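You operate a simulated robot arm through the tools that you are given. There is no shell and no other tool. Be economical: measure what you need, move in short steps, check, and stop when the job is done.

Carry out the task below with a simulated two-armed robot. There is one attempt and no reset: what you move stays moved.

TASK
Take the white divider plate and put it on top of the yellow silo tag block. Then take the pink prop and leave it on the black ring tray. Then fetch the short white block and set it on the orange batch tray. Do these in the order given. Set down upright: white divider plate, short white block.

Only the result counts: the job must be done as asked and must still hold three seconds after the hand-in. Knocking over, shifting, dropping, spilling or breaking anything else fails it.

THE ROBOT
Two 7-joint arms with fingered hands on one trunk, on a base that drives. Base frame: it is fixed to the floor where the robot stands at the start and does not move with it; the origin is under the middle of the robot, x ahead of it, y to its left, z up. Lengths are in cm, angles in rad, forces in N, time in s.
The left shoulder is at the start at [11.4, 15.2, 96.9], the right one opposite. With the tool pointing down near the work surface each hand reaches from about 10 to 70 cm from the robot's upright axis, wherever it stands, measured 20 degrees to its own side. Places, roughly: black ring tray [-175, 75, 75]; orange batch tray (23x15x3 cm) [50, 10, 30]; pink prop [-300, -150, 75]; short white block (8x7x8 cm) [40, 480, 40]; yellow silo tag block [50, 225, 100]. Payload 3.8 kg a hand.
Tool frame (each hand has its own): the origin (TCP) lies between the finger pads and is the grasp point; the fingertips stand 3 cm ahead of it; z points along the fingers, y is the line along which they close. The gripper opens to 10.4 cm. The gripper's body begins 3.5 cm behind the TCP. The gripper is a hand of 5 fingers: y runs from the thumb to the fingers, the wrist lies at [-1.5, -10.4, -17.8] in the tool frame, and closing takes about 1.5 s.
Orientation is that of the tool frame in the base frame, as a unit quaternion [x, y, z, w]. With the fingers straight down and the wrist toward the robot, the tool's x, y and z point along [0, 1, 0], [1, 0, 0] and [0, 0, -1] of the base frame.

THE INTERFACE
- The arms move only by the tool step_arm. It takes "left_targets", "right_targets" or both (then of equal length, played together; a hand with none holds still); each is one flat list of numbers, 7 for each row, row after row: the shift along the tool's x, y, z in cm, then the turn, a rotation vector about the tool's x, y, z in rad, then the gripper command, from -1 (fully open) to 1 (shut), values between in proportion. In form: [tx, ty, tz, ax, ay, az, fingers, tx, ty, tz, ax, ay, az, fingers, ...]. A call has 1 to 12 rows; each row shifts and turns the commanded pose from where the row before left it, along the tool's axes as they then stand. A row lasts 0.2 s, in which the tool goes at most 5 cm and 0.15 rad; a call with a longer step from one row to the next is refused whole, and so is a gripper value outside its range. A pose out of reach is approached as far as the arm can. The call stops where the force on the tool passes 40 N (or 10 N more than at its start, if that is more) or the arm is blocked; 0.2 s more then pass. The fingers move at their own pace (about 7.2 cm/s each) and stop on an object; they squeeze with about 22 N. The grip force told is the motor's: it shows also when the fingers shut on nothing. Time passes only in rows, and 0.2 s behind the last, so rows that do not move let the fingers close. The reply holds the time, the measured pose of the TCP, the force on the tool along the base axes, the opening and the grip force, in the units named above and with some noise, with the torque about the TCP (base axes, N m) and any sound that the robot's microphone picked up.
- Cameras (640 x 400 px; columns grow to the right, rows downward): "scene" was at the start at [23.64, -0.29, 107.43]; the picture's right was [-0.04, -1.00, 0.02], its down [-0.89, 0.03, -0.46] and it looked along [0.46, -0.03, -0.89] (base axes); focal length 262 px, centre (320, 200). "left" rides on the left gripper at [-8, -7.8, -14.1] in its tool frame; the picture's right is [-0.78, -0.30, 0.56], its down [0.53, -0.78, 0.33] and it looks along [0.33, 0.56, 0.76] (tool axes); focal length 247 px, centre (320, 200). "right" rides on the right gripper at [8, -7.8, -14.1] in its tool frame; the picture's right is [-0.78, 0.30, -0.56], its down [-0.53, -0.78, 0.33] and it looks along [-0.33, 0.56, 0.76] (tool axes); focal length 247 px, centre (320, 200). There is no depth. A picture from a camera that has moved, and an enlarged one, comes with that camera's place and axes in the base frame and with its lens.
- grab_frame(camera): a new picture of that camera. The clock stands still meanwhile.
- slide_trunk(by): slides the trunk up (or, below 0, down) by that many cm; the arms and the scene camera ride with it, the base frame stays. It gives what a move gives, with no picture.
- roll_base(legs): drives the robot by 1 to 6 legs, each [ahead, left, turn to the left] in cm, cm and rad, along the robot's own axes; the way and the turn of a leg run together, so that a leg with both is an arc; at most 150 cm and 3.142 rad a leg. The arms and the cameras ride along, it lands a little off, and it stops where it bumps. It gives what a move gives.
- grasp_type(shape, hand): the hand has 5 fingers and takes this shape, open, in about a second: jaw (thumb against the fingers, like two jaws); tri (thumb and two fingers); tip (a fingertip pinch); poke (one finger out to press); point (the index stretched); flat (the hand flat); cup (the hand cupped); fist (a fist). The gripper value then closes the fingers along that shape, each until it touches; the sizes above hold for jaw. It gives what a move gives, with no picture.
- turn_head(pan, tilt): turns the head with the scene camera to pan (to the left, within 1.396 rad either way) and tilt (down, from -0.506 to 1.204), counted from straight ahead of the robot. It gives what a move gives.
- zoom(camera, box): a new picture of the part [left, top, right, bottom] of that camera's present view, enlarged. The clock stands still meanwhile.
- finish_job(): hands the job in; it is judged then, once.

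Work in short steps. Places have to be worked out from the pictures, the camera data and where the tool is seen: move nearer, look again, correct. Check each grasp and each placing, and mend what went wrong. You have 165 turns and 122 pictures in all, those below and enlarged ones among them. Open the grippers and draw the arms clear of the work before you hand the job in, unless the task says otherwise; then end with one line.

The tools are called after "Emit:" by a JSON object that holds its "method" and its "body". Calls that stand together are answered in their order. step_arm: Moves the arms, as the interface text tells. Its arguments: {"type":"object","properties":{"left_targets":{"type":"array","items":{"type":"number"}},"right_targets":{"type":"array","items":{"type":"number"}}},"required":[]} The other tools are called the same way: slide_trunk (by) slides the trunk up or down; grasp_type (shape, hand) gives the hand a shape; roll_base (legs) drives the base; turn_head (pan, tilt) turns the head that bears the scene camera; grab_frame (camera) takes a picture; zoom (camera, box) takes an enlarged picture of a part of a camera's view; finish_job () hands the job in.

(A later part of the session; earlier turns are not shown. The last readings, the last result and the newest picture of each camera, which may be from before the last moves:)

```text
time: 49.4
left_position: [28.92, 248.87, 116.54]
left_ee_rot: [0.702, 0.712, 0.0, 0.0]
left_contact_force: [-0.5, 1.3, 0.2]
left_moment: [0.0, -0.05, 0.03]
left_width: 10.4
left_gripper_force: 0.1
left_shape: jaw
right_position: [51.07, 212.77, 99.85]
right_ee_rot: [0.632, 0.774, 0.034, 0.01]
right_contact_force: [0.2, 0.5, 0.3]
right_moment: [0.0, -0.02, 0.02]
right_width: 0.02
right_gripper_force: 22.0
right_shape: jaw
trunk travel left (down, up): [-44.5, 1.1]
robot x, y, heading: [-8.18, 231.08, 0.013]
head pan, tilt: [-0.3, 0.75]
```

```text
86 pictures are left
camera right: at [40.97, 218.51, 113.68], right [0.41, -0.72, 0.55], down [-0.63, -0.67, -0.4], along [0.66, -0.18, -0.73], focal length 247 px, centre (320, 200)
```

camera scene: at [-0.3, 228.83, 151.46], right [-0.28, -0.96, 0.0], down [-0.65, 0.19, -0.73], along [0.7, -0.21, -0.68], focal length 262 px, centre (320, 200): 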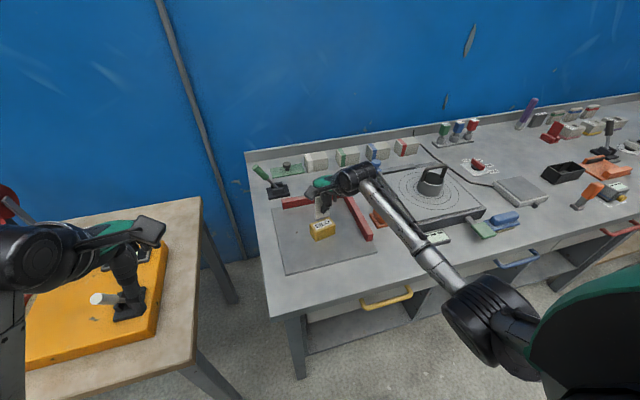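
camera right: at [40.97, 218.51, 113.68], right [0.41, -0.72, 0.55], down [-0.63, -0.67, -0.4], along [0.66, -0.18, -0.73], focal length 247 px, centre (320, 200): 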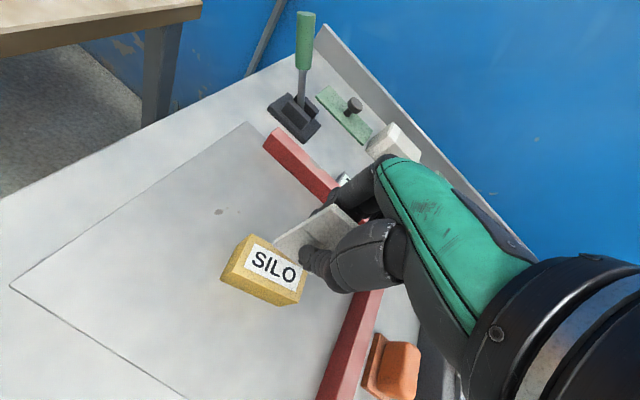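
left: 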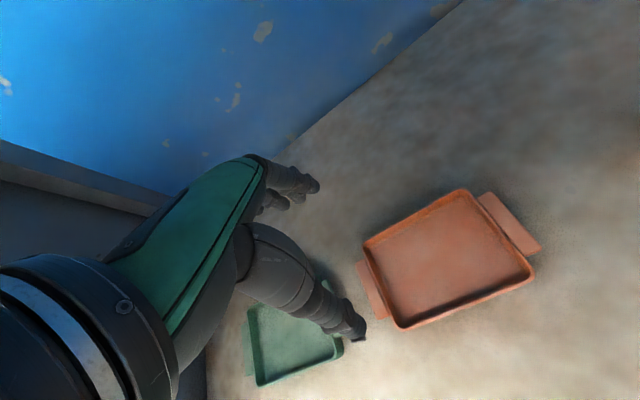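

I zoom in on both views to check the alignment with the block before contact.

Emit:
{"method": "zoom", "body": {"camera": "right", "box": [210, 190, 350, 310]}}

Emit:
{"method": "zoom", "body": {"camera": "scene", "box": [290, 165, 370, 250]}}

```text
3.33 times, centred on (280, 250) of right
camera zoom: at [40.97, 218.51, 113.68], right [0.41, -0.72, 0.55], down [-0.63, -0.67, -0.4], along [0.66, -0.18, -0.73], focal length 823 px, centre (453, 33)
```

zoom: 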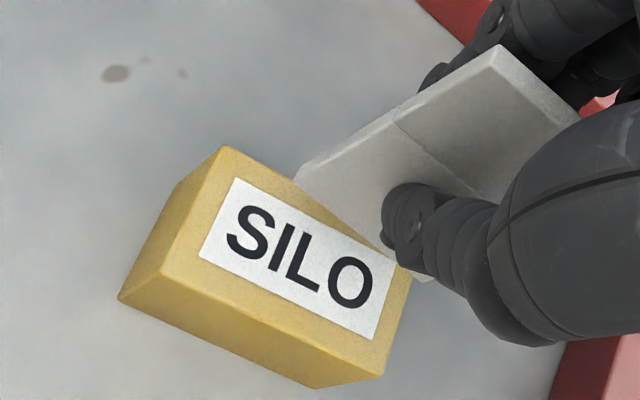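

```text
4.71 times, centred on (330, 208) of scene
camera zoom: at [-0.3, 228.83, 151.46], right [-0.28, -0.96, 0.0], down [-0.65, 0.19, -0.73], along [0.7, -0.21, -0.68], focal length 1232 px, centre (273, 165)
```

zoom: 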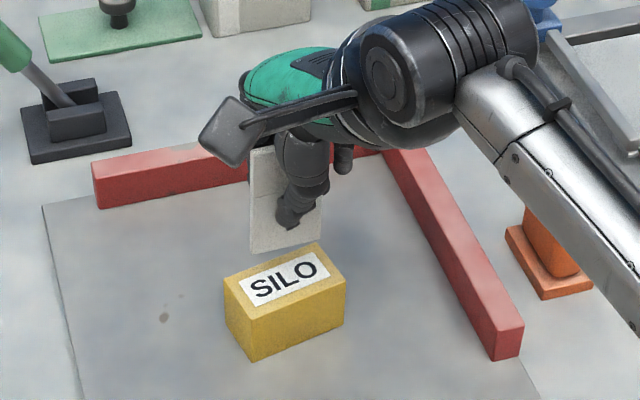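

Alignment looks right: projected down, the plate lands on the block's centreline. I descend 2.2 cm, then in small steps watching the force.

Emit:
{"method": "step_arm", "body": {"right_targets": [-0.031, -0.074, 1.1, 0, 0, 0, 1, -0.031, -0.074, 1.1, 0, 0, 0, 1, 0, 0, 0, 0, 0, 0, 1]}}

Emit:
{"method": "zoom", "body": {"camera": "right", "box": [230, 200, 330, 290]}}

```text
time: 50.2
left_position: [29.07, 248.87, 116.36]
left_ee_rot: [0.702, 0.712, 0.001, 0.0]
left_contact_force: [0.3, -0.1, 0.2]
left_moment: [0.01, 0.0, 0.01]
left_width: 10.36
left_gripper_force: 0.1
left_shape: jaw
right_position: [51.02, 212.86, 97.64]
right_ee_rot: [0.631, 0.775, 0.035, 0.01]
right_contact_force: [0.1, -0.1, -1.1]
right_moment: [0.0, 0.0, -0.03]
right_width: 0.05
right_gripper_force: 22.7
right_shape: jaw
trunk travel left (down, up): [-44.5, 1.1]
robot x, y, heading: [-8.61, 230.92, 0.015]
head pan, tilt: [-0.3, 0.75]
```

```text
4.44 times, centred on (280, 245) of right
camera zoom: at [40.96, 218.56, 111.54], right [0.41, -0.72, 0.55], down [-0.63, -0.67, -0.4], along [0.66, -0.18, -0.73], focal length 1098 px, centre (498, 0)
```

zoom: 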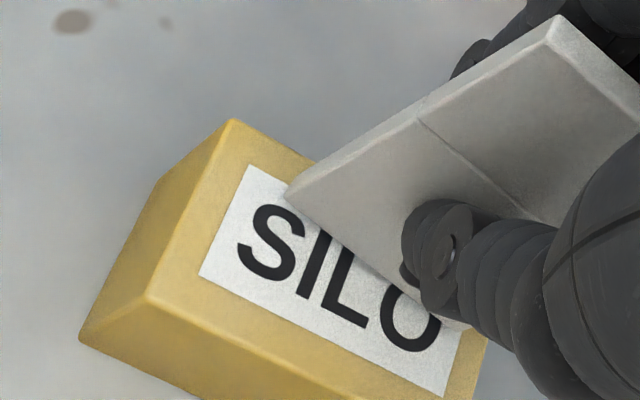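

Plate bottom is ~0.5 cm above the block and about 0.6 cm too far in +x. I shift back 0.6 and lower 0.4 with readings.

Emit:
{"method": "step_arm", "body": {"right_targets": [0.12, -0.587, -0.036, 0, 0, 0, 1, -0.006, -0.013, 0.2, 0, 0, 0, 1, -0.006, -0.013, 0.2, 0, 0, 0, 1, 0, 0, 0, 0, 0, 0, 1]}}

Emit:
{"method": "step_arm", "body": {"right_targets": [-0.006, -0.013, 0.15, 0, 0, 0, 1, 0, 0, 0, 0, 0, 0, 1]}}

Emit:
{"method": "zoom", "body": {"camera": "right", "box": [230, 200, 330, 290]}}

```text
time: 51.2
left_position: [29.03, 248.86, 116.52]
left_ee_rot: [0.703, 0.712, 0.0, 0.0]
left_contact_force: [-0.6, -0.9, -0.5]
left_moment: [0.0, 0.02, -0.01]
left_width: 10.35
left_gripper_force: 0.0
left_shape: jaw
right_position: [50.26, 212.99, 97.38]
right_ee_rot: [0.631, 0.775, 0.035, 0.01]
right_contact_force: [0.3, 0.0, 1.1]
right_moment: [-0.02, -0.03, 0.01]
right_width: 0.04
right_gripper_force: 21.8
right_shape: jaw
trunk travel left (down, up): [-44.5, 1.1]
robot x, y, heading: [-8.63, 230.97, 0.015]
head pan, tilt: [-0.3, 0.75]
```

```text
time: 51.8
left_position: [29.02, 248.83, 116.47]
left_ee_rot: [0.702, 0.712, 0.0, 0.0]
left_contact_force: [0.3, -0.2, -0.3]
left_moment: [-0.02, 0.01, 0.03]
left_width: 10.4
left_gripper_force: 0.1
left_shape: jaw
right_position: [50.36, 212.92, 97.3]
right_ee_rot: [0.632, 0.774, 0.035, 0.011]
right_contact_force: [-0.6, 0.1, 6.9]
right_moment: [-0.02, -0.01, 0.02]
right_width: 0.07
right_gripper_force: 21.9
right_shape: jaw
trunk travel left (down, up): [-44.5, 1.1]
robot x, y, heading: [-8.22, 231.03, 0.013]
head pan, tilt: [-0.3, 0.75]
```

```text
4.44 times, centred on (280, 245) of right
camera zoom: at [40.35, 218.58, 111.06], right [0.41, -0.72, 0.55], down [-0.63, -0.67, -0.4], along [0.66, -0.18, -0.73], focal length 1098 px, centre (498, 0)
```

zoom: 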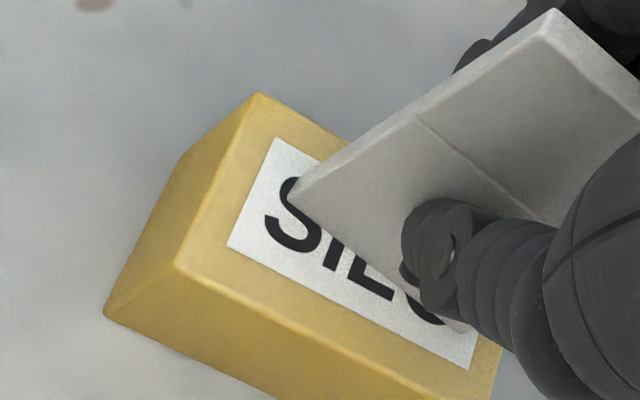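

Contact at 6.9 N. Before releasing a thin standing plate I want an independent view of its lean, so I swing the left hand's camera round to look along the plate.

Emit:
{"method": "step_arm", "body": {"left_targets": [0, 0, 0, 0, 0, 0.14, -1, 0, 0, 0, 0, 0, 0.14, -1, 0, 0, 0, 0, 0, 0.14, -1, 0, 0, 0, 0, 0, 0.14, -1, 0, 0, 0, 0, 0, 0.14, -1, 0, 0, 0, 0, 0, 0.14, -1, 0, 0, 0, 0, 0, 0.14, -1, 0, 0, 0, 0, 0, 0.14, -1, 0, 0, 0, 0, 0, 0.14, -1, 0, 0, 0, 0, 0, 0.14, -1]}}

Emit:
{"method": "grab_frame", "body": {"camera": "left"}}

```text
time: 54.0
left_position: [28.96, 248.85, 116.51]
left_ee_rot: [0.996, 0.09, 0.001, 0.0]
left_contact_force: [0.0, 0.1, -0.6]
left_moment: [-0.01, 0.01, -0.01]
left_width: 10.37
left_gripper_force: 0.1
left_shape: jaw
right_position: [50.33, 212.93, 97.18]
right_ee_rot: [0.631, 0.775, 0.035, 0.012]
right_contact_force: [0.8, -0.7, 9.6]
right_moment: [-0.04, -0.03, 0.02]
right_width: 0.07
right_gripper_force: 22.5
right_shape: jaw
trunk travel left (down, up): [-44.5, 1.1]
robot x, y, heading: [-8.44, 230.82, 0.014]
head pan, tilt: [-0.3, 0.75]
```

```text
81 pictures are left
camera left: at [19.65, 255.13, 130.54], right [-0.82, 0.15, -0.56], down [0.39, 0.86, -0.33], along [0.43, -0.49, -0.76], focal length 247 px, centre (320, 200)
```

left: 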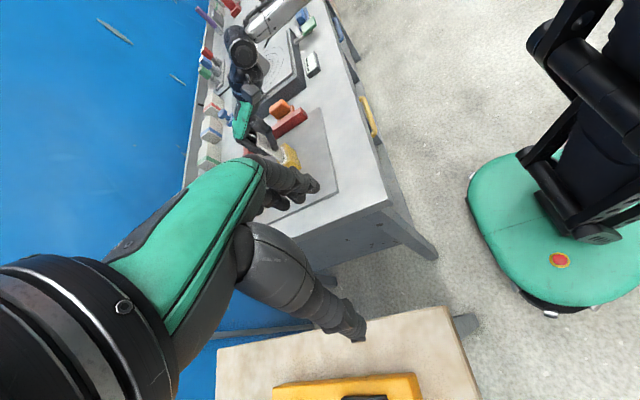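

Emit:
{"method": "zoom", "body": {"camera": "left", "box": [230, 90, 330, 190]}}

```text
4.00 times, centred on (280, 140) of left
camera zoom: at [19.65, 255.13, 130.54], right [-0.82, 0.15, -0.56], down [0.39, 0.86, -0.33], along [0.43, -0.49, -0.76], focal length 988 px, centre (480, 440)
```

zoom: 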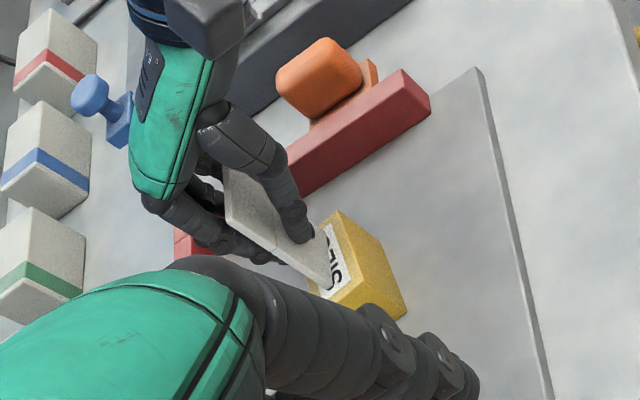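

Emit:
{"method": "zoom", "body": {"camera": "left", "box": [248, 138, 296, 168]}}

```text
13.33 times, centred on (272, 153) of left
camera zoom: at [19.65, 255.13, 130.54], right [-0.82, 0.15, -0.56], down [0.39, 0.86, -0.33], along [0.43, -0.49, -0.76], focal length 3293 px, centre (960, 827)
```

zoom: 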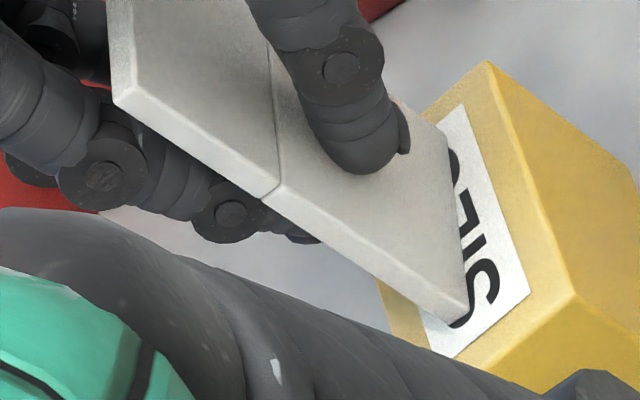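

This view shows the plate's end edge parallel to the true vertical within about 0.5°, with the bottom resting on the label. I relax the pressing slightly and open the fingers gently.

Emit:
{"method": "step_arm", "body": {"right_targets": [0.003, 0.008, -0.12, 0, 0, 0, 1, 0, 0, 0, 0, 0, 0, 1, 0, 0, 0, 0, 0, 0, 0.9, 0, 0, 0, 0, 0, 0, 0.8, 0, 0, 0, 0, 0, 0, 0.7, 0, 0, 0, 0, 0, 0, 0.6, 0, 0, 0, 0, 0, 0, 0.5]}}

Emit:
{"method": "zoom", "body": {"camera": "left", "box": [248, 138, 296, 168]}}

```text
time: 55.6
left_position: [28.92, 248.73, 116.4]
left_ee_rot: [0.996, 0.092, 0.0, 0.0]
left_contact_force: [-0.3, 0.3, -0.4]
left_moment: [0.01, 0.01, -0.05]
left_width: 10.36
left_gripper_force: 0.0
left_shape: jaw
right_position: [50.51, 212.79, 97.17]
right_ee_rot: [0.631, 0.775, 0.034, 0.009]
right_contact_force: [-0.5, -0.4, 0.3]
right_moment: [-0.06, -0.03, -0.01]
right_width: 2.59
right_gripper_force: 0.2
right_shape: jaw
trunk travel left (down, up): [-44.5, 1.1]
robot x, y, heading: [-8.26, 230.94, 0.014]
head pan, tilt: [-0.3, 0.75]
```

```text
13.33 times, centred on (272, 153) of left
camera zoom: at [19.76, 255.07, 130.52], right [-0.82, 0.15, -0.56], down [0.38, 0.86, -0.33], along [0.43, -0.49, -0.76], focal length 3293 px, centre (960, 827)
```

zoom: 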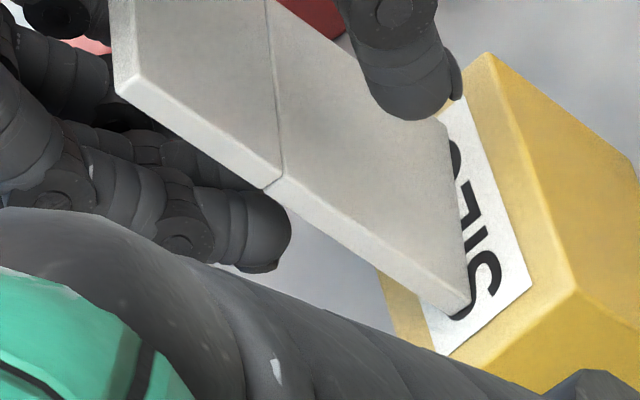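

The plate stands free. I open fully and withdraw straight up.

Emit:
{"method": "step_arm", "body": {"right_targets": [0, 0, 0, 0, 0, 0, 0.2, 0, 0, 0, 0, 0, 0, -0.1, 0, 0, 0, 0, 0, 0, -0.4, 0, 0, 0, 0, 0, 0, -0.4, 0.028, 0.067, -1, 0, 0, 0, -0.4, 0.056, 0.134, -2, 0, 0, 0, -0.4, 0.084, 0.2, -3, 0, 0, 0, -0.4, 0.084, 0.2, -3, 0, 0, 0, -0.4, 0.084, 0.2, -3, 0, 0, 0, -0.4, 0.084, 0.2, -3, 0, 0, 0, -0.4, 0, 0, 0, 0, 0, 0, -1]}}

Emit:
{"method": "grab_frame", "body": {"camera": "scene"}}

```text
time: 58.0
left_position: [29.09, 248.79, 116.49]
left_ee_rot: [0.996, 0.092, 0.0, 0.0]
left_contact_force: [-0.7, -0.5, -0.4]
left_moment: [0.01, 0.0, 0.01]
left_width: 10.35
left_gripper_force: 0.1
left_shape: jaw
right_position: [50.27, 212.85, 112.11]
right_ee_rot: [0.631, 0.775, 0.035, 0.011]
right_contact_force: [-0.5, 0.1, 1.3]
right_moment: [0.0, 0.01, -0.02]
right_width: 10.35
right_gripper_force: 0.2
right_shape: jaw
trunk travel left (down, up): [-44.5, 1.1]
robot x, y, heading: [-7.88, 231.21, 0.015]
head pan, tilt: [-0.3, 0.75]
```

```text
77 pictures are left
camera scene: at [-0.29, 228.84, 151.46], right [-0.28, -0.96, 0.0], down [-0.65, 0.19, -0.73], along [0.7, -0.21, -0.68], focal length 262 px, centre (320, 200)
```

scene: 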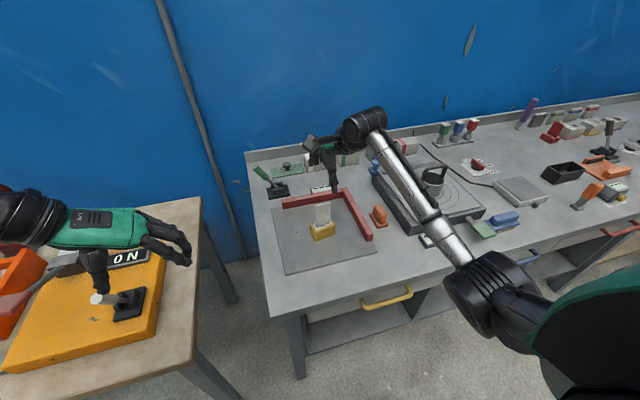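

The plate stands on the block. I back away, turn round, and look for the way to the pink prop and black ring tray.

Emit:
{"method": "roll_base", "body": {"legs": [[-55, 0, 0]]}}

Emit:
{"method": "step_arm", "body": {"right_targets": [0, -4, 0, 0, 0, 0, -1, 0, -4, 0, 0, 0, 0, -1, 0, -4, 0, 0, 0, 0, -1, 0, -4, 0, 0, 0, 0, -1, 0, -4, 0, 0, 0, 0, -1]}}

Emit:
{"method": "roll_base", "body": {"legs": [[0, 0, 3.13]]}}

Emit:
{"method": "turn_head", "body": {"pan": 0.6, "tilt": 0.35}}

Emit:
{"method": "grab_frame", "body": {"camera": "scene"}}

```text
time: 61.1
left_position: [-24.88, 248.15, 116.38]
left_ee_rot: [0.996, 0.094, -0.001, 0.0]
left_contact_force: [0.2, 0.3, -0.4]
left_moment: [0.0, 0.02, 0.01]
left_width: 10.38
left_gripper_force: 0.0
left_shape: jaw
right_position: [-3.45, 212.32, 112.0]
right_ee_rot: [0.629, 0.777, 0.034, 0.01]
right_contact_force: [-0.3, -0.1, 0.1]
right_moment: [-0.02, 0.03, 0.0]
right_width: 10.37
right_gripper_force: 0.1
right_shape: jaw
trunk travel left (down, up): [-44.5, 1.1]
robot x, y, heading: [-62.14, 230.12, 0.017]
head pan, tilt: [-0.3, 0.75]
```

```text
time: 62.3
left_position: [-25.26, 248.13, 116.37]
left_ee_rot: [0.995, 0.095, 0.001, 0.0]
left_contact_force: [-0.4, 1.0, -0.1]
left_moment: [-0.03, -0.01, -0.02]
left_width: 10.36
left_gripper_force: 0.1
left_shape: jaw
right_position: [-23.12, 207.75, 111.04]
right_ee_rot: [0.629, 0.777, 0.035, 0.009]
right_contact_force: [0.0, 0.4, -0.3]
right_moment: [-0.01, 0.01, 0.0]
right_width: 10.37
right_gripper_force: 0.0
right_shape: jaw
trunk travel left (down, up): [-44.5, 1.1]
robot x, y, heading: [-62.09, 230.06, 0.013]
head pan, tilt: [-0.3, 0.75]
```

```text
time: 70.2
left_position: [-98.86, 210.97, 116.36]
left_ee_rot: [-0.112, 0.994, 0.0, -0.001]
left_contact_force: [-0.8, 0.5, 0.6]
left_moment: [-0.01, -0.02, 0.02]
left_width: 10.36
left_gripper_force: 0.2
left_shape: jaw
right_position: [-102.28, 251.22, 110.88]
right_ee_rot: [0.787, -0.615, -0.01, 0.035]
right_contact_force: [0.6, 0.0, 0.0]
right_moment: [-0.03, -0.02, 0.01]
right_width: 10.36
right_gripper_force: 0.1
right_shape: jaw
trunk travel left (down, up): [-44.5, 1.1]
robot x, y, heading: [-62.23, 230.25, -3.087]
head pan, tilt: [-0.3, 0.75]
```

```text
time: 71.3
left_position: [-98.94, 211.0, 116.35]
left_ee_rot: [-0.113, 0.994, 0.0, 0.0]
left_contact_force: [-0.8, 0.1, -0.1]
left_moment: [-0.03, 0.0, 0.0]
left_width: 10.39
left_gripper_force: 0.0
left_shape: jaw
right_position: [-102.38, 251.34, 110.91]
right_ee_rot: [0.788, -0.615, -0.01, 0.035]
right_contact_force: [0.1, -0.1, 0.1]
right_moment: [0.03, -0.02, -0.02]
right_width: 10.36
right_gripper_force: 0.0
right_shape: jaw
trunk travel left (down, up): [-44.5, 1.1]
robot x, y, heading: [-62.44, 230.51, -3.082]
head pan, tilt: [0.6, 0.351]
```

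```text
76 pictures are left
camera scene: at [-69.73, 224.62, 155.02], right [-0.61, 0.79, 0.0], down [0.27, 0.21, -0.94], along [-0.74, -0.57, -0.34], focal length 262 px, centre (320, 200)
```

scene: 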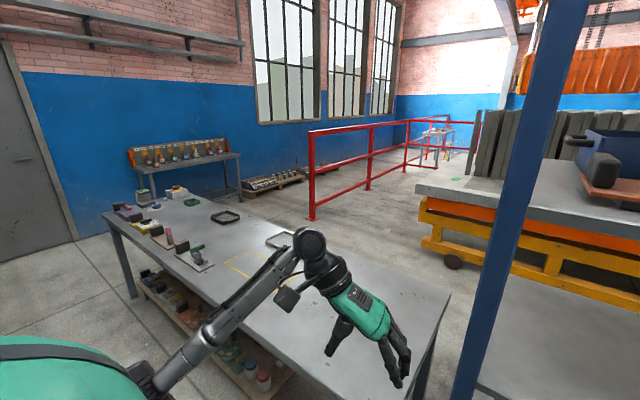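

A long table with a black ring tray (≈[-170, 57]) and a small table with a rack by the wall. I zoom in on both.

Emit:
{"method": "zoom", "body": {"camera": "scene", "box": [100, 130, 260, 230]}}

```text
4.00 times, centred on (180, 180) of scene
camera zoom: at [-69.73, 224.62, 155.02], right [-0.61, 0.79, 0.0], down [0.27, 0.21, -0.94], along [-0.74, -0.57, -0.34], focal length 1048 px, centre (880, 280)
```

zoom: 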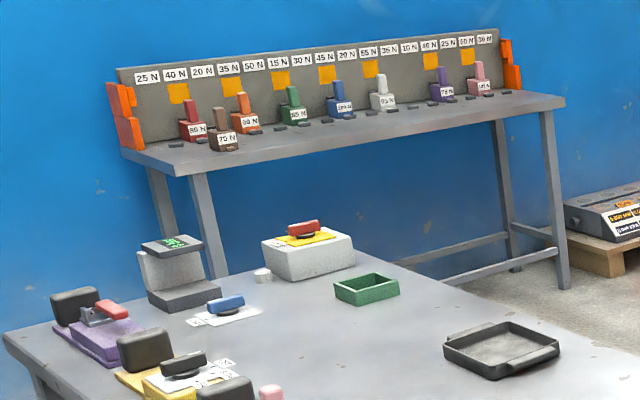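

Pink prop is likely the right-most of the coloured props on the wall table. I drive along the aisle to y ≈ -70, past the long table's end, and look again.

Emit:
{"method": "roll_base", "body": {"legs": [[0, 0, -0.06], [0, 150, 0], [0, 150, 0]]}}

Emit:
{"method": "turn_head", "body": {"pan": 0.2, "tilt": 0.35}}

Emit:
{"method": "grab_frame", "body": {"camera": "scene"}}

```text
time: 86.2
left_position: [-102.3, -86.02, 116.42]
left_ee_rot: [-0.083, 0.997, 0.001, 0.0]
left_contact_force: [0.2, 0.1, 0.1]
left_moment: [0.02, 0.01, -0.02]
left_width: 10.37
left_gripper_force: 0.2
left_shape: jaw
right_position: [-103.52, -45.74, 110.86]
right_ee_rot: [0.769, -0.638, -0.01, 0.035]
right_contact_force: [-0.9, 0.1, 0.2]
right_moment: [0.0, 0.01, 0.0]
right_width: 10.39
right_gripper_force: 0.1
right_shape: jaw
trunk travel left (down, up): [-44.5, 1.1]
robot x, y, heading: [-64.42, -68.86, 3.135]
head pan, tilt: [0.6, 0.351]
```

```text
time: 87.1
left_position: [-102.36, -86.25, 116.38]
left_ee_rot: [-0.083, 0.997, 0.0, 0.0]
left_contact_force: [-0.1, -0.2, -0.3]
left_moment: [0.0, 0.0, 0.01]
left_width: 10.37
left_gripper_force: 0.1
left_shape: jaw
right_position: [-103.48, -45.79, 110.83]
right_ee_rot: [0.77, -0.637, -0.01, 0.034]
right_contact_force: [0.6, 0.7, 0.3]
right_moment: [0.01, -0.02, -0.01]
right_width: 10.38
right_gripper_force: 0.1
right_shape: jaw
trunk travel left (down, up): [-44.5, 1.1]
robot x, y, heading: [-64.72, -69.19, 3.135]
head pan, tilt: [0.201, 0.351]
```

```text
74 pictures are left
camera scene: at [-73.89, -70.87, 155.02], right [-0.2, 0.98, 0.0], down [0.34, 0.07, -0.94], along [-0.92, -0.18, -0.34], focal length 262 px, centre (320, 200)
```

scene: 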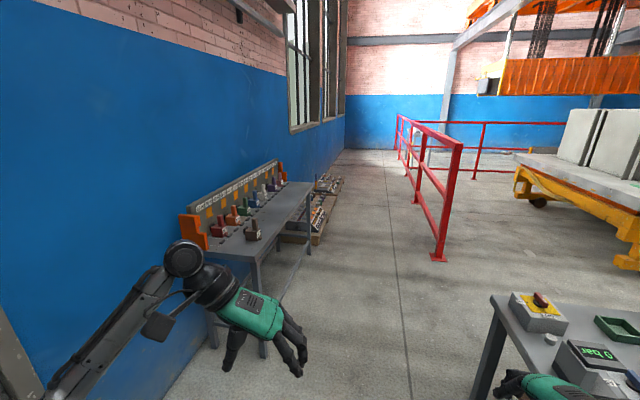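

The wall table's front edge is near y ≈ -127; the pink prop is at its far end. I drive forward 232 and turn left to face the wall.

Emit:
{"method": "roll_base", "body": {"legs": [[116, 0, 0], [116, 0, 0], [0, 0, 1.577]]}}

Emit:
{"method": "turn_head", "body": {"pan": 0.0, "tilt": 0.6}}

Emit:
{"method": "grab_frame", "body": {"camera": "scene"}}

```text
time: 102.3
left_position: [-282.54, -103.02, 116.38]
left_ee_rot: [0.75, -0.662, 0.001, 0.001]
left_contact_force: [0.5, -0.2, -0.1]
left_moment: [0.02, 0.03, 0.01]
left_width: 10.4
left_gripper_force: 0.0
left_shape: jaw
right_position: [-322.94, -102.35, 110.93]
right_ee_rot: [0.997, 0.072, 0.016, 0.032]
right_contact_force: [0.1, 0.2, -0.2]
right_moment: [0.03, 0.01, -0.01]
right_width: 10.39
right_gripper_force: 0.0
right_shape: jaw
trunk travel left (down, up): [-44.5, 1.1]
robot x, y, heading: [-298.4, -64.25, -1.617]
head pan, tilt: [0.201, 0.351]
```

```text
time: 103.1
left_position: [-282.69, -102.99, 116.42]
left_ee_rot: [0.75, -0.662, 0.0, 0.0]
left_contact_force: [0.1, 0.3, 0.6]
left_moment: [0.01, -0.01, 0.01]
left_width: 10.39
left_gripper_force: 0.1
left_shape: jaw
right_position: [-322.91, -102.42, 110.93]
right_ee_rot: [0.997, 0.072, 0.016, 0.034]
right_contact_force: [0.0, -0.1, -0.1]
right_moment: [-0.01, 0.02, 0.01]
right_width: 10.37
right_gripper_force: 0.1
right_shape: jaw
trunk travel left (down, up): [-44.5, 1.1]
robot x, y, heading: [-297.96, -64.76, -1.614]
head pan, tilt: [0.0, 0.6]
```

```text
73 pictures are left
camera scene: at [-298.36, -73.44, 152.75], right [-1.0, 0.05, 0.0], down [0.03, 0.56, -0.82], along [-0.04, -0.82, -0.57], focal length 262 px, centre (320, 200)
```

scene: 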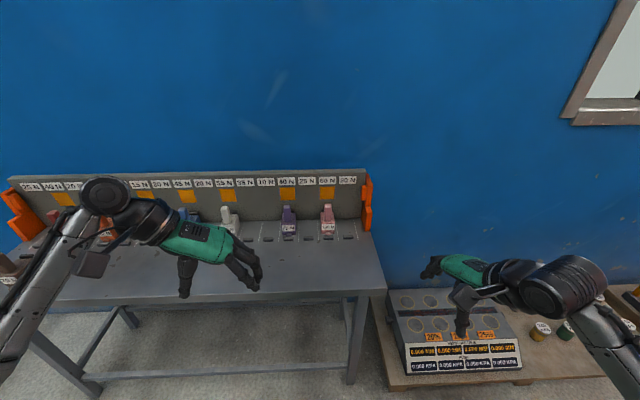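

Emit:
{"method": "zoom", "body": {"camera": "scene", "box": [270, 165, 390, 255]}}

```text
4.44 times, centred on (330, 210) of scene
camera zoom: at [-298.36, -73.44, 152.75], right [-1.0, 0.05, 0.0], down [0.03, 0.56, -0.82], along [-0.04, -0.82, -0.57], focal length 1164 px, centre (276, 156)
```

zoom: 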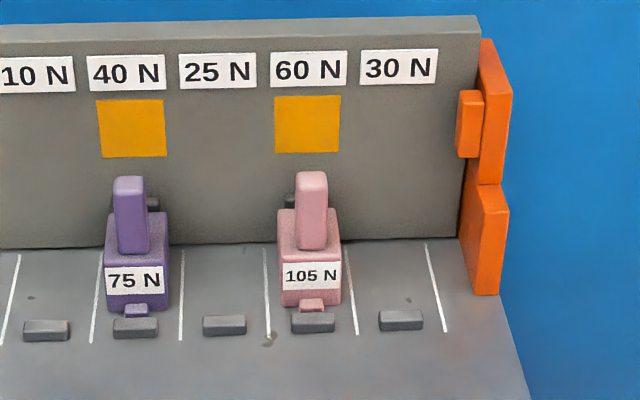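

The pink prop has a vertical handle bar on a block at about x ≈ -306, y ≈ -157. I position the robot so the right hand faces it and view it with the hand camera.

Emit:
{"method": "roll_base", "body": {"legs": [[0, 0, 0.042], [24, 9, 0]]}}

Emit:
{"method": "turn_head", "body": {"pan": -0.25, "tilt": 0.75}}

Emit:
{"method": "grab_frame", "body": {"camera": "scene"}}

Emit:
{"method": "grab_frame", "body": {"camera": "right"}}

```text
time: 105.3
left_position: [-272.26, -125.46, 116.36]
left_ee_rot: [0.762, -0.647, 0.0, 0.0]
left_contact_force: [-0.7, 0.2, -0.2]
left_moment: [0.02, -0.01, 0.0]
left_width: 10.38
left_gripper_force: 0.1
left_shape: jaw
right_position: [-312.55, -126.59, 110.94]
right_ee_rot: [0.995, 0.092, 0.017, 0.033]
right_contact_force: [-0.4, 0.7, -0.1]
right_moment: [0.0, 0.0, -0.01]
right_width: 10.38
right_gripper_force: 0.0
right_shape: jaw
trunk travel left (down, up): [-44.5, 1.1]
robot x, y, heading: [-289.01, -87.88, -1.571]
head pan, tilt: [0.0, 0.6]
```

```text
time: 106.1
left_position: [-272.01, -125.82, 116.45]
left_ee_rot: [0.763, -0.647, 0.0, -0.001]
left_contact_force: [0.0, 0.1, -0.7]
left_moment: [0.02, 0.0, 0.0]
left_width: 10.38
left_gripper_force: 0.0
left_shape: jaw
right_position: [-312.34, -126.81, 110.87]
right_ee_rot: [0.995, 0.092, 0.017, 0.031]
right_contact_force: [-0.8, 0.5, -0.5]
right_moment: [0.03, -0.03, -0.01]
right_width: 10.38
right_gripper_force: 0.0
right_shape: jaw
trunk travel left (down, up): [-44.5, 1.1]
robot x, y, heading: [-288.98, -88.5, -1.576]
head pan, tilt: [-0.25, 0.75]
```

```text
71 pictures are left
camera scene: at [-291.03, -96.13, 151.46], right [-0.97, 0.25, 0.0], down [0.17, 0.66, -0.73], along [-0.18, -0.71, -0.68], focal length 262 px, centre (320, 200)
```

scene: 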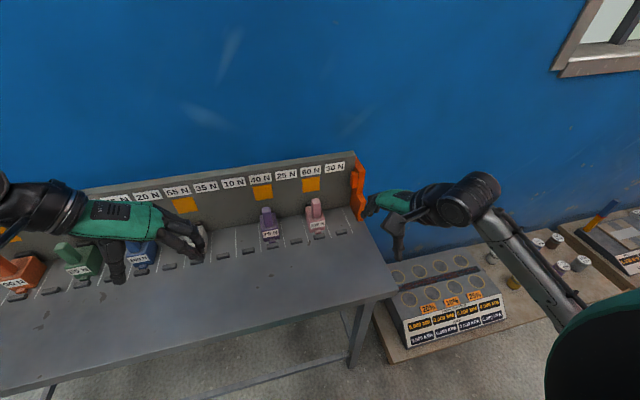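

```text
70 pictures are left
camera right: at [-306.43, -116.91, 124.76], right [-0.73, -0.4, 0.55], down [-0.65, 0.64, -0.4], along [-0.2, -0.65, -0.73], focal length 247 px, centre (320, 200)
```

right: 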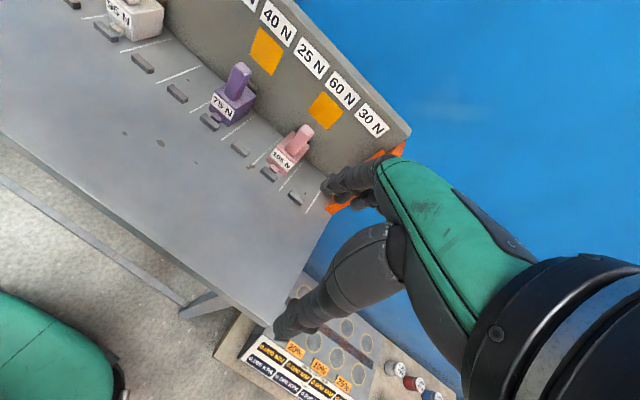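

Emit:
{"method": "zoom", "body": {"camera": "right", "box": [250, 110, 330, 190]}}

Emit:
{"method": "zoom", "body": {"camera": "scene", "box": [285, 185, 355, 250]}}

```text
5.00 times, centred on (290, 150) of right
camera zoom: at [-306.43, -116.91, 124.76], right [-0.73, -0.4, 0.55], down [-0.65, 0.64, -0.4], along [-0.2, -0.65, -0.73], focal length 1235 px, centre (470, 450)
```

zoom: 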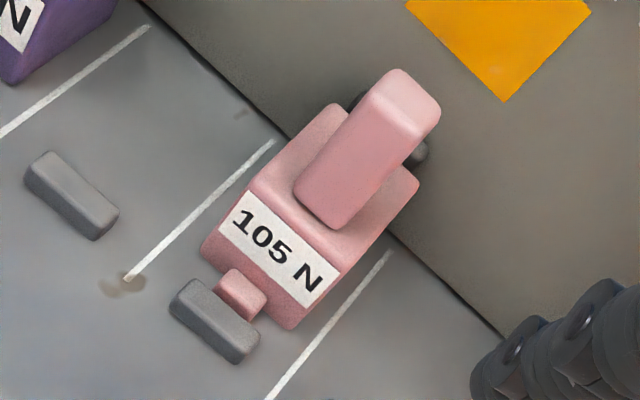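

```text
6.15 times, centred on (320, 218) of scene
camera zoom: at [-291.03, -96.13, 151.46], right [-0.97, 0.25, 0.0], down [0.17, 0.66, -0.73], along [-0.18, -0.71, -0.68], focal length 1612 px, centre (320, 92)
```

zoom: 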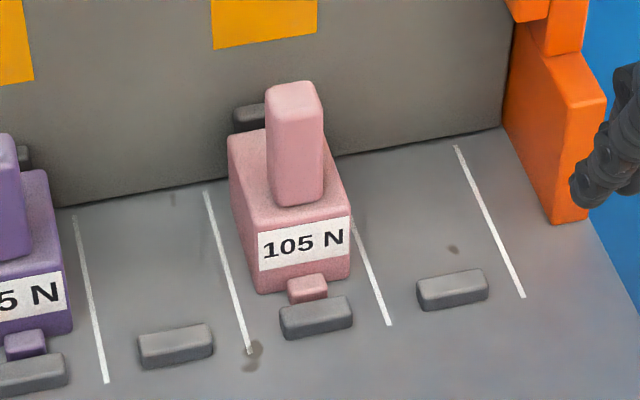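

Triangulated: handle top at [-305.2, -157.4, 93], handle about 3 cm wide and 7 tall, block top z ≈ 85.5. I turn the right hand so its fingers close along x, and drive 10 cm closer.

Emit:
{"method": "step_arm", "body": {"right_targets": [0, 0, 0, 0.065, -0.03, 0, -1, 0, 0, 0, 0, 0, -0.1387, -1, 0, 0, 0, 0, 0, -0.1387, -1, 0, 0, 0, 0, 0, -0.1387, -1, 0, 0, 0, 0, 0, -0.1387, -1, 0, 0, 0, 0, 0, -0.1387, -1, 0, 0, 0, 0, 0, -0.1387, -1, 0, 0, 0, 0, 0, -0.1387, -1, 0, 0, 0, 0, 0, -0.1387, -1, 0, 0, 0, 0, 0, -0.1387, -1, 0, 0, 0, 0, 0, -0.1387, -1]}}

Emit:
{"method": "step_arm", "body": {"right_targets": [0, 0, 0, 0, -0.15, 0, -1, 0, 0, 0, 0, -0.15, 0, -1]}}

Emit:
{"method": "roll_base", "body": {"legs": [[10, 0, 0.005]]}}

Emit:
{"method": "grab_frame", "body": {"camera": "right"}}

```text
time: 108.5
left_position: [-272.08, -125.85, 116.3]
left_ee_rot: [0.763, -0.647, 0.0, 0.001]
left_contact_force: [0.0, 1.4, -0.5]
left_moment: [-0.02, 0.03, 0.0]
left_width: 10.37
left_gripper_force: 0.0
left_shape: jaw
right_position: [-312.33, -126.79, 110.88]
right_ee_rot: [0.706, 0.709, -0.001, -0.001]
right_contact_force: [-0.5, -0.1, -0.1]
right_moment: [0.01, -0.03, -0.02]
right_width: 10.38
right_gripper_force: 0.1
right_shape: jaw
trunk travel left (down, up): [-44.5, 1.1]
robot x, y, heading: [-288.74, -88.13, -1.576]
head pan, tilt: [-0.25, 0.75]
```

```text
time: 109.1
left_position: [-272.05, -125.56, 116.53]
left_ee_rot: [0.763, -0.646, 0.001, 0.001]
left_contact_force: [-0.3, 1.1, 0.3]
left_moment: [-0.01, 0.04, 0.0]
left_width: 10.38
left_gripper_force: 0.0
left_shape: jaw
right_position: [-312.28, -126.67, 111.1]
right_ee_rot: [0.698, 0.7, -0.108, 0.106]
right_contact_force: [0.2, 0.6, 0.3]
right_moment: [-0.02, -0.02, 0.01]
right_width: 10.39
right_gripper_force: 0.2
right_shape: jaw
trunk travel left (down, up): [-44.5, 1.1]
robot x, y, heading: [-288.87, -88.12, -1.577]
head pan, tilt: [-0.25, 0.75]
```

```text
time: 110.2
left_position: [-271.78, -135.19, 116.48]
left_ee_rot: [0.764, -0.645, 0.001, 0.001]
left_contact_force: [0.0, 0.5, -0.6]
left_moment: [0.01, -0.03, -0.03]
left_width: 10.38
left_gripper_force: 0.0
left_shape: jaw
right_position: [-312.26, -136.45, 111.09]
right_ee_rot: [0.697, 0.7, -0.108, 0.107]
right_contact_force: [-0.2, 0.2, 0.2]
right_moment: [-0.02, 0.01, -0.02]
right_width: 10.41
right_gripper_force: 0.0
right_shape: jaw
trunk travel left (down, up): [-44.5, 1.1]
robot x, y, heading: [-288.78, -98.04, -1.572]
head pan, tilt: [-0.25, 0.75]
```

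```text
67 pictures are left
camera right: at [-320.0, -124.61, 122.26], right [0.3, -0.57, 0.76], down [-0.77, -0.61, -0.15], along [0.56, -0.54, -0.63], focal length 247 px, centre (320, 200)
```

right: 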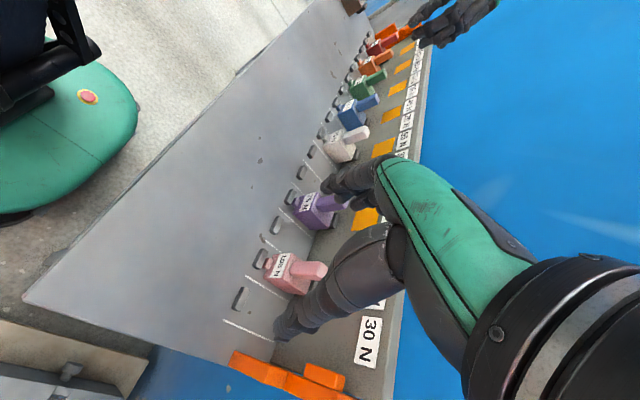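

Projected estimate confirms the handle. I move to the pre-grasp 7 cm back along the tool axis.

Emit:
{"method": "step_arm", "body": {"right_targets": [-2.2, 1.17, 3.02, 0, 0, 0, -1, -2.2, 1.17, 3.02, 0, 0, 0, -1, -2.2, 1.17, 3.02, 0, 0, 0, -1, -2.2, 1.17, 3.02, 0, 0, 0, -1, -2.2, 1.17, 3.02, 0, 0, 0, -1, -2.2, 1.17, 3.02, 0, 0, 0, -1, 0, 0, 0, 0, 0, 0, -1]}}

Emit:
{"method": "grab_frame", "body": {"camera": "right"}}

Emit:
{"method": "zoom", "body": {"camera": "scene", "box": [270, 180, 390, 280]}}

```text
time: 111.8
left_position: [-271.98, -135.48, 116.37]
left_ee_rot: [0.764, -0.645, -0.001, 0.0]
left_contact_force: [0.1, -0.2, -0.2]
left_moment: [0.0, -0.02, 0.01]
left_width: 10.36
left_gripper_force: 0.0
left_shape: jaw
right_position: [-305.01, -154.7, 97.38]
right_ee_rot: [0.696, 0.702, -0.107, 0.106]
right_contact_force: [0.5, 0.9, 0.0]
right_moment: [-0.04, -0.01, 0.0]
right_width: 10.37
right_gripper_force: 0.1
right_shape: jaw
trunk travel left (down, up): [-44.5, 1.1]
robot x, y, heading: [-289.33, -98.04, -1.569]
head pan, tilt: [-0.25, 0.75]
```

```text
66 pictures are left
camera right: at [-312.82, -142.93, 108.59], right [0.3, -0.57, 0.76], down [-0.77, -0.61, -0.16], along [0.56, -0.54, -0.63], focal length 247 px, centre (320, 200)
```

right: 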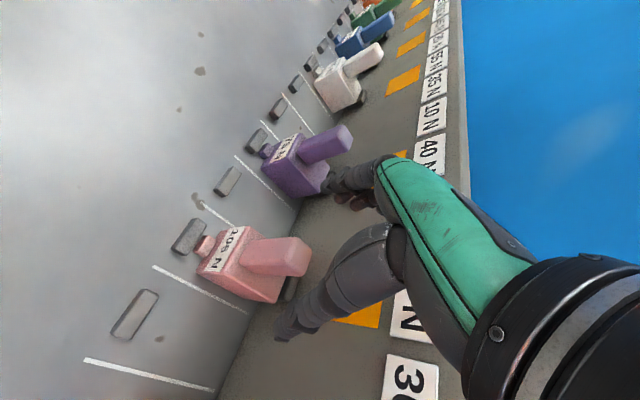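

```text
4.00 times, centred on (330, 230) of scene
camera zoom: at [-291.09, -105.96, 151.46], right [-0.97, 0.25, 0.0], down [0.17, 0.66, -0.73], along [-0.18, -0.71, -0.68], focal length 1048 px, centre (280, 80)
```

zoom: 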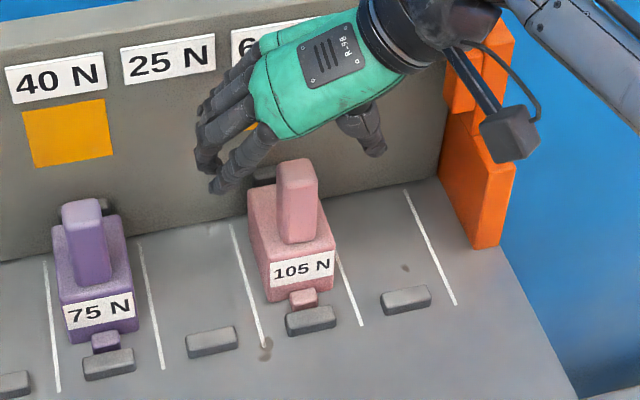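

Handle is centred between the fingers (x ≈ -305.1). I advance 6.8 cm along the tool axis and close.

Emit:
{"method": "step_arm", "body": {"right_targets": [0, 0, 2.3, 0, 0, 0, -1, 0, 0, 2.3, 0, 0, 0, -1, 0, 0, 2.2, 0, 0, 0, -1, 0, 0, 0, 0, 0, 0, -1, 0, 0, 0, 0, 0, 0, 1, 0, 0, 0, 0, 0, 0, 1, 0, 0, 0, 0, 0, 0, 1, 0, 0, 0, 0, 0, 0, 1, 0, 0, 0, 0, 0, 0, 1, 0, 0, 0, 0, 0, 0, 1, 0, 0, 0, 0, 0, 0, 1]}}

Emit:
{"method": "grab_frame", "body": {"camera": "right"}}

```text
time: 114.2
left_position: [-271.91, -135.61, 116.45]
left_ee_rot: [0.765, -0.644, 0.0, 0.0]
left_contact_force: [0.2, 0.0, -0.7]
left_moment: [0.02, -0.03, 0.02]
left_width: 10.38
left_gripper_force: 0.1
left_shape: jaw
right_position: [-305.12, -156.69, 90.96]
right_ee_rot: [0.697, 0.701, -0.106, 0.105]
right_contact_force: [0.1, -0.2, 0.3]
right_moment: [0.08, -0.02, -0.03]
right_width: 1.44
right_gripper_force: 21.8
right_shape: jaw
trunk travel left (down, up): [-44.5, 1.1]
robot x, y, heading: [-289.3, -97.58, -1.57]
head pan, tilt: [-0.25, 0.75]
```

```text
64 pictures are left
camera right: at [-312.96, -144.94, 102.1], right [0.3, -0.57, 0.76], down [-0.77, -0.61, -0.16], along [0.56, -0.54, -0.63], focal length 247 px, centre (320, 200)
```

right: 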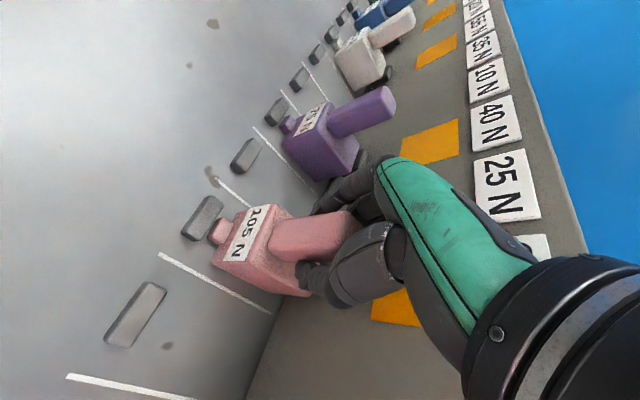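

Grip holds the handle. I lift straight up in small steps, watching the force.

Emit:
{"method": "step_arm", "body": {"right_targets": [-0.148, 0, -0.478, 0, 0, 0, 1, -0.148, 0, -0.478, 0, 0, 0, 1, 0, 0, 0, 0, 0, 0, 1]}}

Emit:
{"method": "zoom", "body": {"camera": "right", "box": [170, 170, 370, 310]}}

```text
time: 115.0
left_position: [-271.99, -135.53, 116.4]
left_ee_rot: [0.764, -0.645, 0.0, 0.0]
left_contact_force: [-0.9, 1.1, 1.0]
left_moment: [0.0, 0.01, 0.02]
left_width: 10.39
left_gripper_force: 0.1
left_shape: jaw
right_position: [-305.21, -156.73, 91.86]
right_ee_rot: [0.697, 0.702, -0.107, 0.105]
right_contact_force: [-0.1, -0.3, -3.7]
right_moment: [0.06, -0.02, -0.01]
right_width: 1.29
right_gripper_force: 22.2
right_shape: jaw
trunk travel left (down, up): [-44.5, 1.1]
robot x, y, heading: [-289.06, -98.08, -1.573]
head pan, tilt: [-0.25, 0.75]
```

```text
2.86 times, centred on (270, 240) of right
camera zoom: at [-312.96, -144.99, 103.13], right [0.3, -0.58, 0.76], down [-0.77, -0.61, -0.16], along [0.56, -0.54, -0.63], focal length 706 px, centre (463, 86)
```

zoom: 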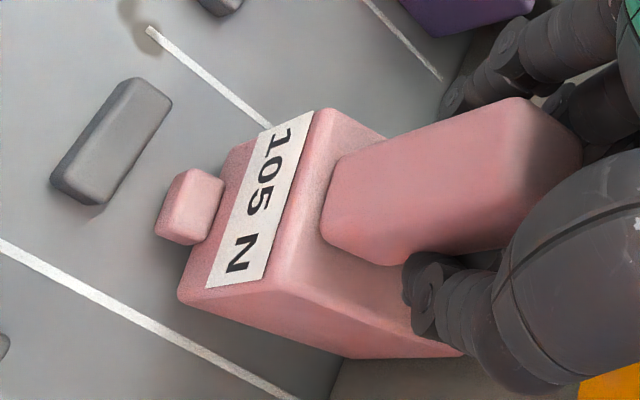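

It comes free with 3.7 N of weight. I lift higher and check for slip.

Emit:
{"method": "step_arm", "body": {"right_targets": [-0.444, 0, -1.433, 0, 0, 0, 1, -0.444, 0, -1.433, 0, 0, 0, 1, -0.6, 0, -1.9, 0, 0, 0, 1, -0.6, 0, -1.9, 0, 0, 0, 1, -0.6, 0, -1.9, 0, 0, 0, 1, -0.6, 0, -1.9, 0, 0, 0, 1, -0.6, 0, -1.9, 0, 0, 0, 1, 0, 0, 0, 0, 0, 0, 1]}}

Emit:
{"method": "grab_frame", "body": {"camera": "right"}}

```text
time: 116.8
left_position: [-271.88, -135.47, 116.49]
left_ee_rot: [0.764, -0.645, 0.0, 0.0]
left_contact_force: [0.8, -0.2, 0.6]
left_moment: [-0.02, 0.0, -0.01]
left_width: 10.35
left_gripper_force: 0.1
left_shape: jaw
right_position: [-304.95, -156.78, 104.97]
right_ee_rot: [0.698, 0.701, -0.107, 0.106]
right_contact_force: [0.7, 4.3, -4.7]
right_moment: [0.28, 0.02, -0.04]
right_width: 1.33
right_gripper_force: 21.2
right_shape: jaw
trunk travel left (down, up): [-44.5, 1.1]
robot x, y, heading: [-288.84, -98.17, -1.57]
head pan, tilt: [-0.25, 0.75]
```

```text
62 pictures are left
camera right: at [-312.77, -144.98, 116.2], right [0.3, -0.57, 0.76], down [-0.77, -0.61, -0.16], along [0.56, -0.54, -0.63], focal length 247 px, centre (320, 200)
```

right: 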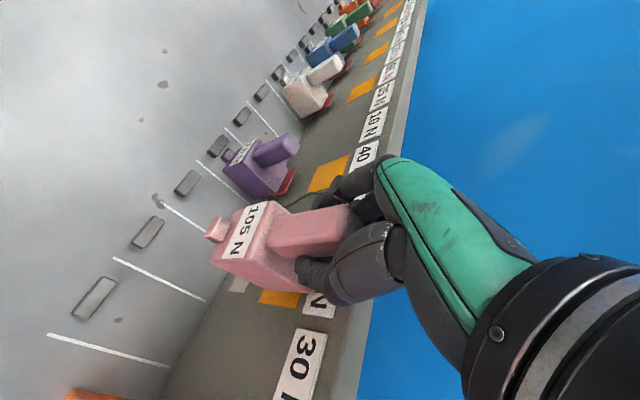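

A 4.3 N push along y hints it touches the panel; I draw it away toward the robot, then raise a little and back off.

Emit:
{"method": "step_arm", "body": {"right_targets": [1.91, 0, -0.59, 0, 0, 0, 1, 1.91, 0, -0.59, 0, 0, 0, 1, 1.91, 0, -0.59, 0, 0, 0, 1, 0, 0, 0, 0, 0, 0, 1]}}

Emit:
{"method": "roll_base", "body": {"legs": [[-35, 0, 0]]}}

Emit:
{"method": "grab_frame", "body": {"camera": "right"}}

Emit:
{"method": "turn_head", "body": {"pan": 0.0, "tilt": 0.5}}

Emit:
{"method": "grab_frame", "body": {"camera": "scene"}}

```text
time: 117.8
left_position: [-271.98, -135.63, 116.48]
left_ee_rot: [0.764, -0.645, 0.0, 0.0]
left_contact_force: [-1.1, -0.2, 0.0]
left_moment: [-0.05, 0.03, 0.0]
left_width: 10.39
left_gripper_force: 0.2
left_shape: jaw
right_position: [-305.13, -150.88, 104.84]
right_ee_rot: [0.697, 0.701, -0.107, 0.105]
right_contact_force: [-0.9, -0.1, -3.3]
right_moment: [0.07, -0.01, -0.01]
right_width: 1.31
right_gripper_force: 21.6
right_shape: jaw
trunk travel left (down, up): [-44.5, 1.1]
robot x, y, heading: [-288.97, -98.03, -1.567]
head pan, tilt: [-0.25, 0.75]
```

```text
time: 120.1
left_position: [-271.77, -100.36, 116.3]
left_ee_rot: [0.766, -0.643, 0.0, -0.001]
left_contact_force: [0.2, -0.2, 0.6]
left_moment: [0.03, 0.0, -0.01]
left_width: 10.38
left_gripper_force: 0.1
left_shape: jaw
right_position: [-304.83, -115.82, 104.87]
right_ee_rot: [0.695, 0.704, -0.105, 0.105]
right_contact_force: [-0.9, -0.3, -2.6]
right_moment: [0.06, -0.01, -0.02]
right_width: 1.29
right_gripper_force: 22.3
right_shape: jaw
trunk travel left (down, up): [-44.5, 1.1]
robot x, y, heading: [-289.06, -62.81, -1.566]
head pan, tilt: [-0.25, 0.75]
```

```text
61 pictures are left
camera right: at [-312.68, -104.08, 116.1], right [0.3, -0.57, 0.76], down [-0.77, -0.62, -0.16], along [0.56, -0.54, -0.63], focal length 247 px, centre (320, 200)
```

right: 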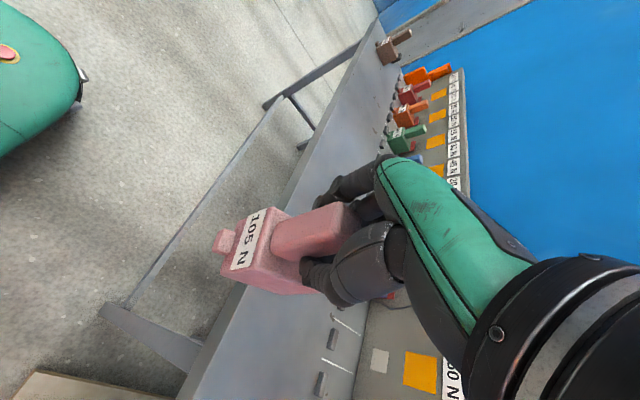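

```text
time: 120.9
left_position: [-271.79, -100.12, 116.34]
left_ee_rot: [0.766, -0.643, 0.0, 0.0]
left_contact_force: [0.4, -0.5, 0.0]
left_moment: [-0.01, -0.01, -0.02]
left_width: 10.36
left_gripper_force: 0.1
left_shape: jaw
right_position: [-304.78, -115.61, 104.97]
right_ee_rot: [0.694, 0.704, -0.107, 0.105]
right_contact_force: [0.5, 0.3, -3.8]
right_moment: [0.03, -0.03, -0.03]
right_width: 1.31
right_gripper_force: 21.9
right_shape: jaw
trunk travel left (down, up): [-44.5, 1.1]
robot x, y, heading: [-289.04, -62.48, -1.563]
head pan, tilt: [0.0, 0.499]
```

```text
60 pictures are left
camera scene: at [-289.04, -71.72, 153.65], right [-1.0, 0.0, 0.0], down [0.0, 0.48, -0.88], along [0.0, -0.88, -0.48], focal length 262 px, centre (320, 200)
```

scene: 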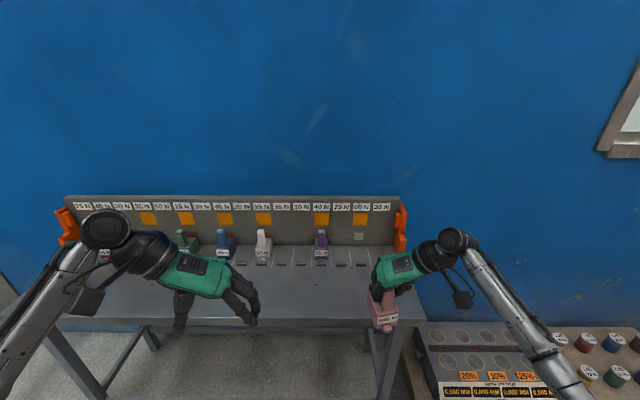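

The prop hangs upright in the hand. I turn left to face +x toward the long table's back side, then look.

Emit:
{"method": "roll_base", "body": {"legs": [[0, 0, 1.563], [20, 60, 0], [0, 70, 0]]}}

Emit:
{"method": "grab_frame", "body": {"camera": "scene"}}

```text
time: 131.8
left_position: [-235.36, 87.03, 116.42]
left_ee_rot: [0.995, 0.099, 0.0, 0.0]
left_contact_force: [-0.3, -1.2, 0.7]
left_moment: [-0.01, 0.02, 0.02]
left_width: 10.37
left_gripper_force: 0.1
left_shape: jaw
right_position: [-219.18, 54.36, 104.91]
right_ee_rot: [-0.018, 0.989, 0.001, 0.15]
right_contact_force: [0.1, -0.6, -2.6]
right_moment: [-0.01, 0.03, 0.0]
right_width: 1.33
right_gripper_force: 22.1
right_shape: jaw
trunk travel left (down, up): [-44.5, 1.1]
robot x, y, heading: [-272.16, 69.05, 0.025]
head pan, tilt: [0.0, 0.499]
```

```text
59 pictures are left
camera scene: at [-263.26, 69.14, 153.65], right [0.03, -1.0, 0.0], down [-0.48, -0.01, -0.88], along [0.88, 0.03, -0.48], focal length 262 px, centre (320, 200)
```

scene: 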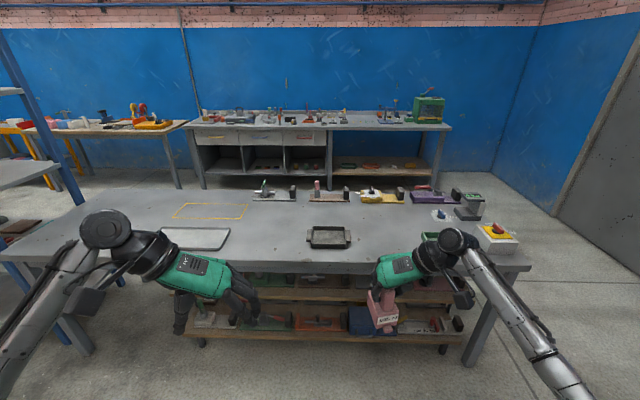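

Emit:
{"method": "zoom", "body": {"camera": "scene", "box": [280, 210, 380, 270]}}

```text
6.40 times, centred on (330, 240) of scene
camera zoom: at [-263.26, 69.14, 153.65], right [0.03, -1.0, 0.0], down [-0.48, -0.01, -0.88], along [0.88, 0.03, -0.48], focal length 1676 px, centre (256, -56)
```

zoom: 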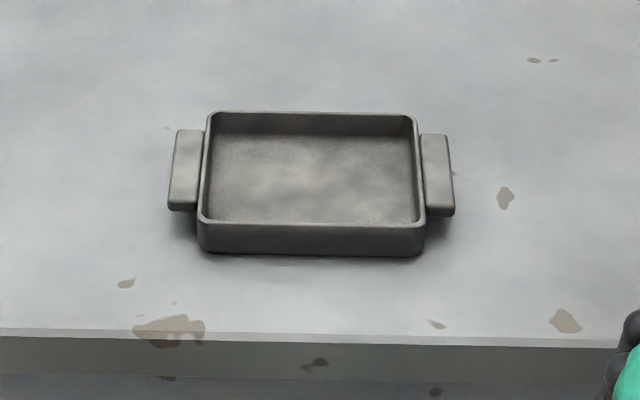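

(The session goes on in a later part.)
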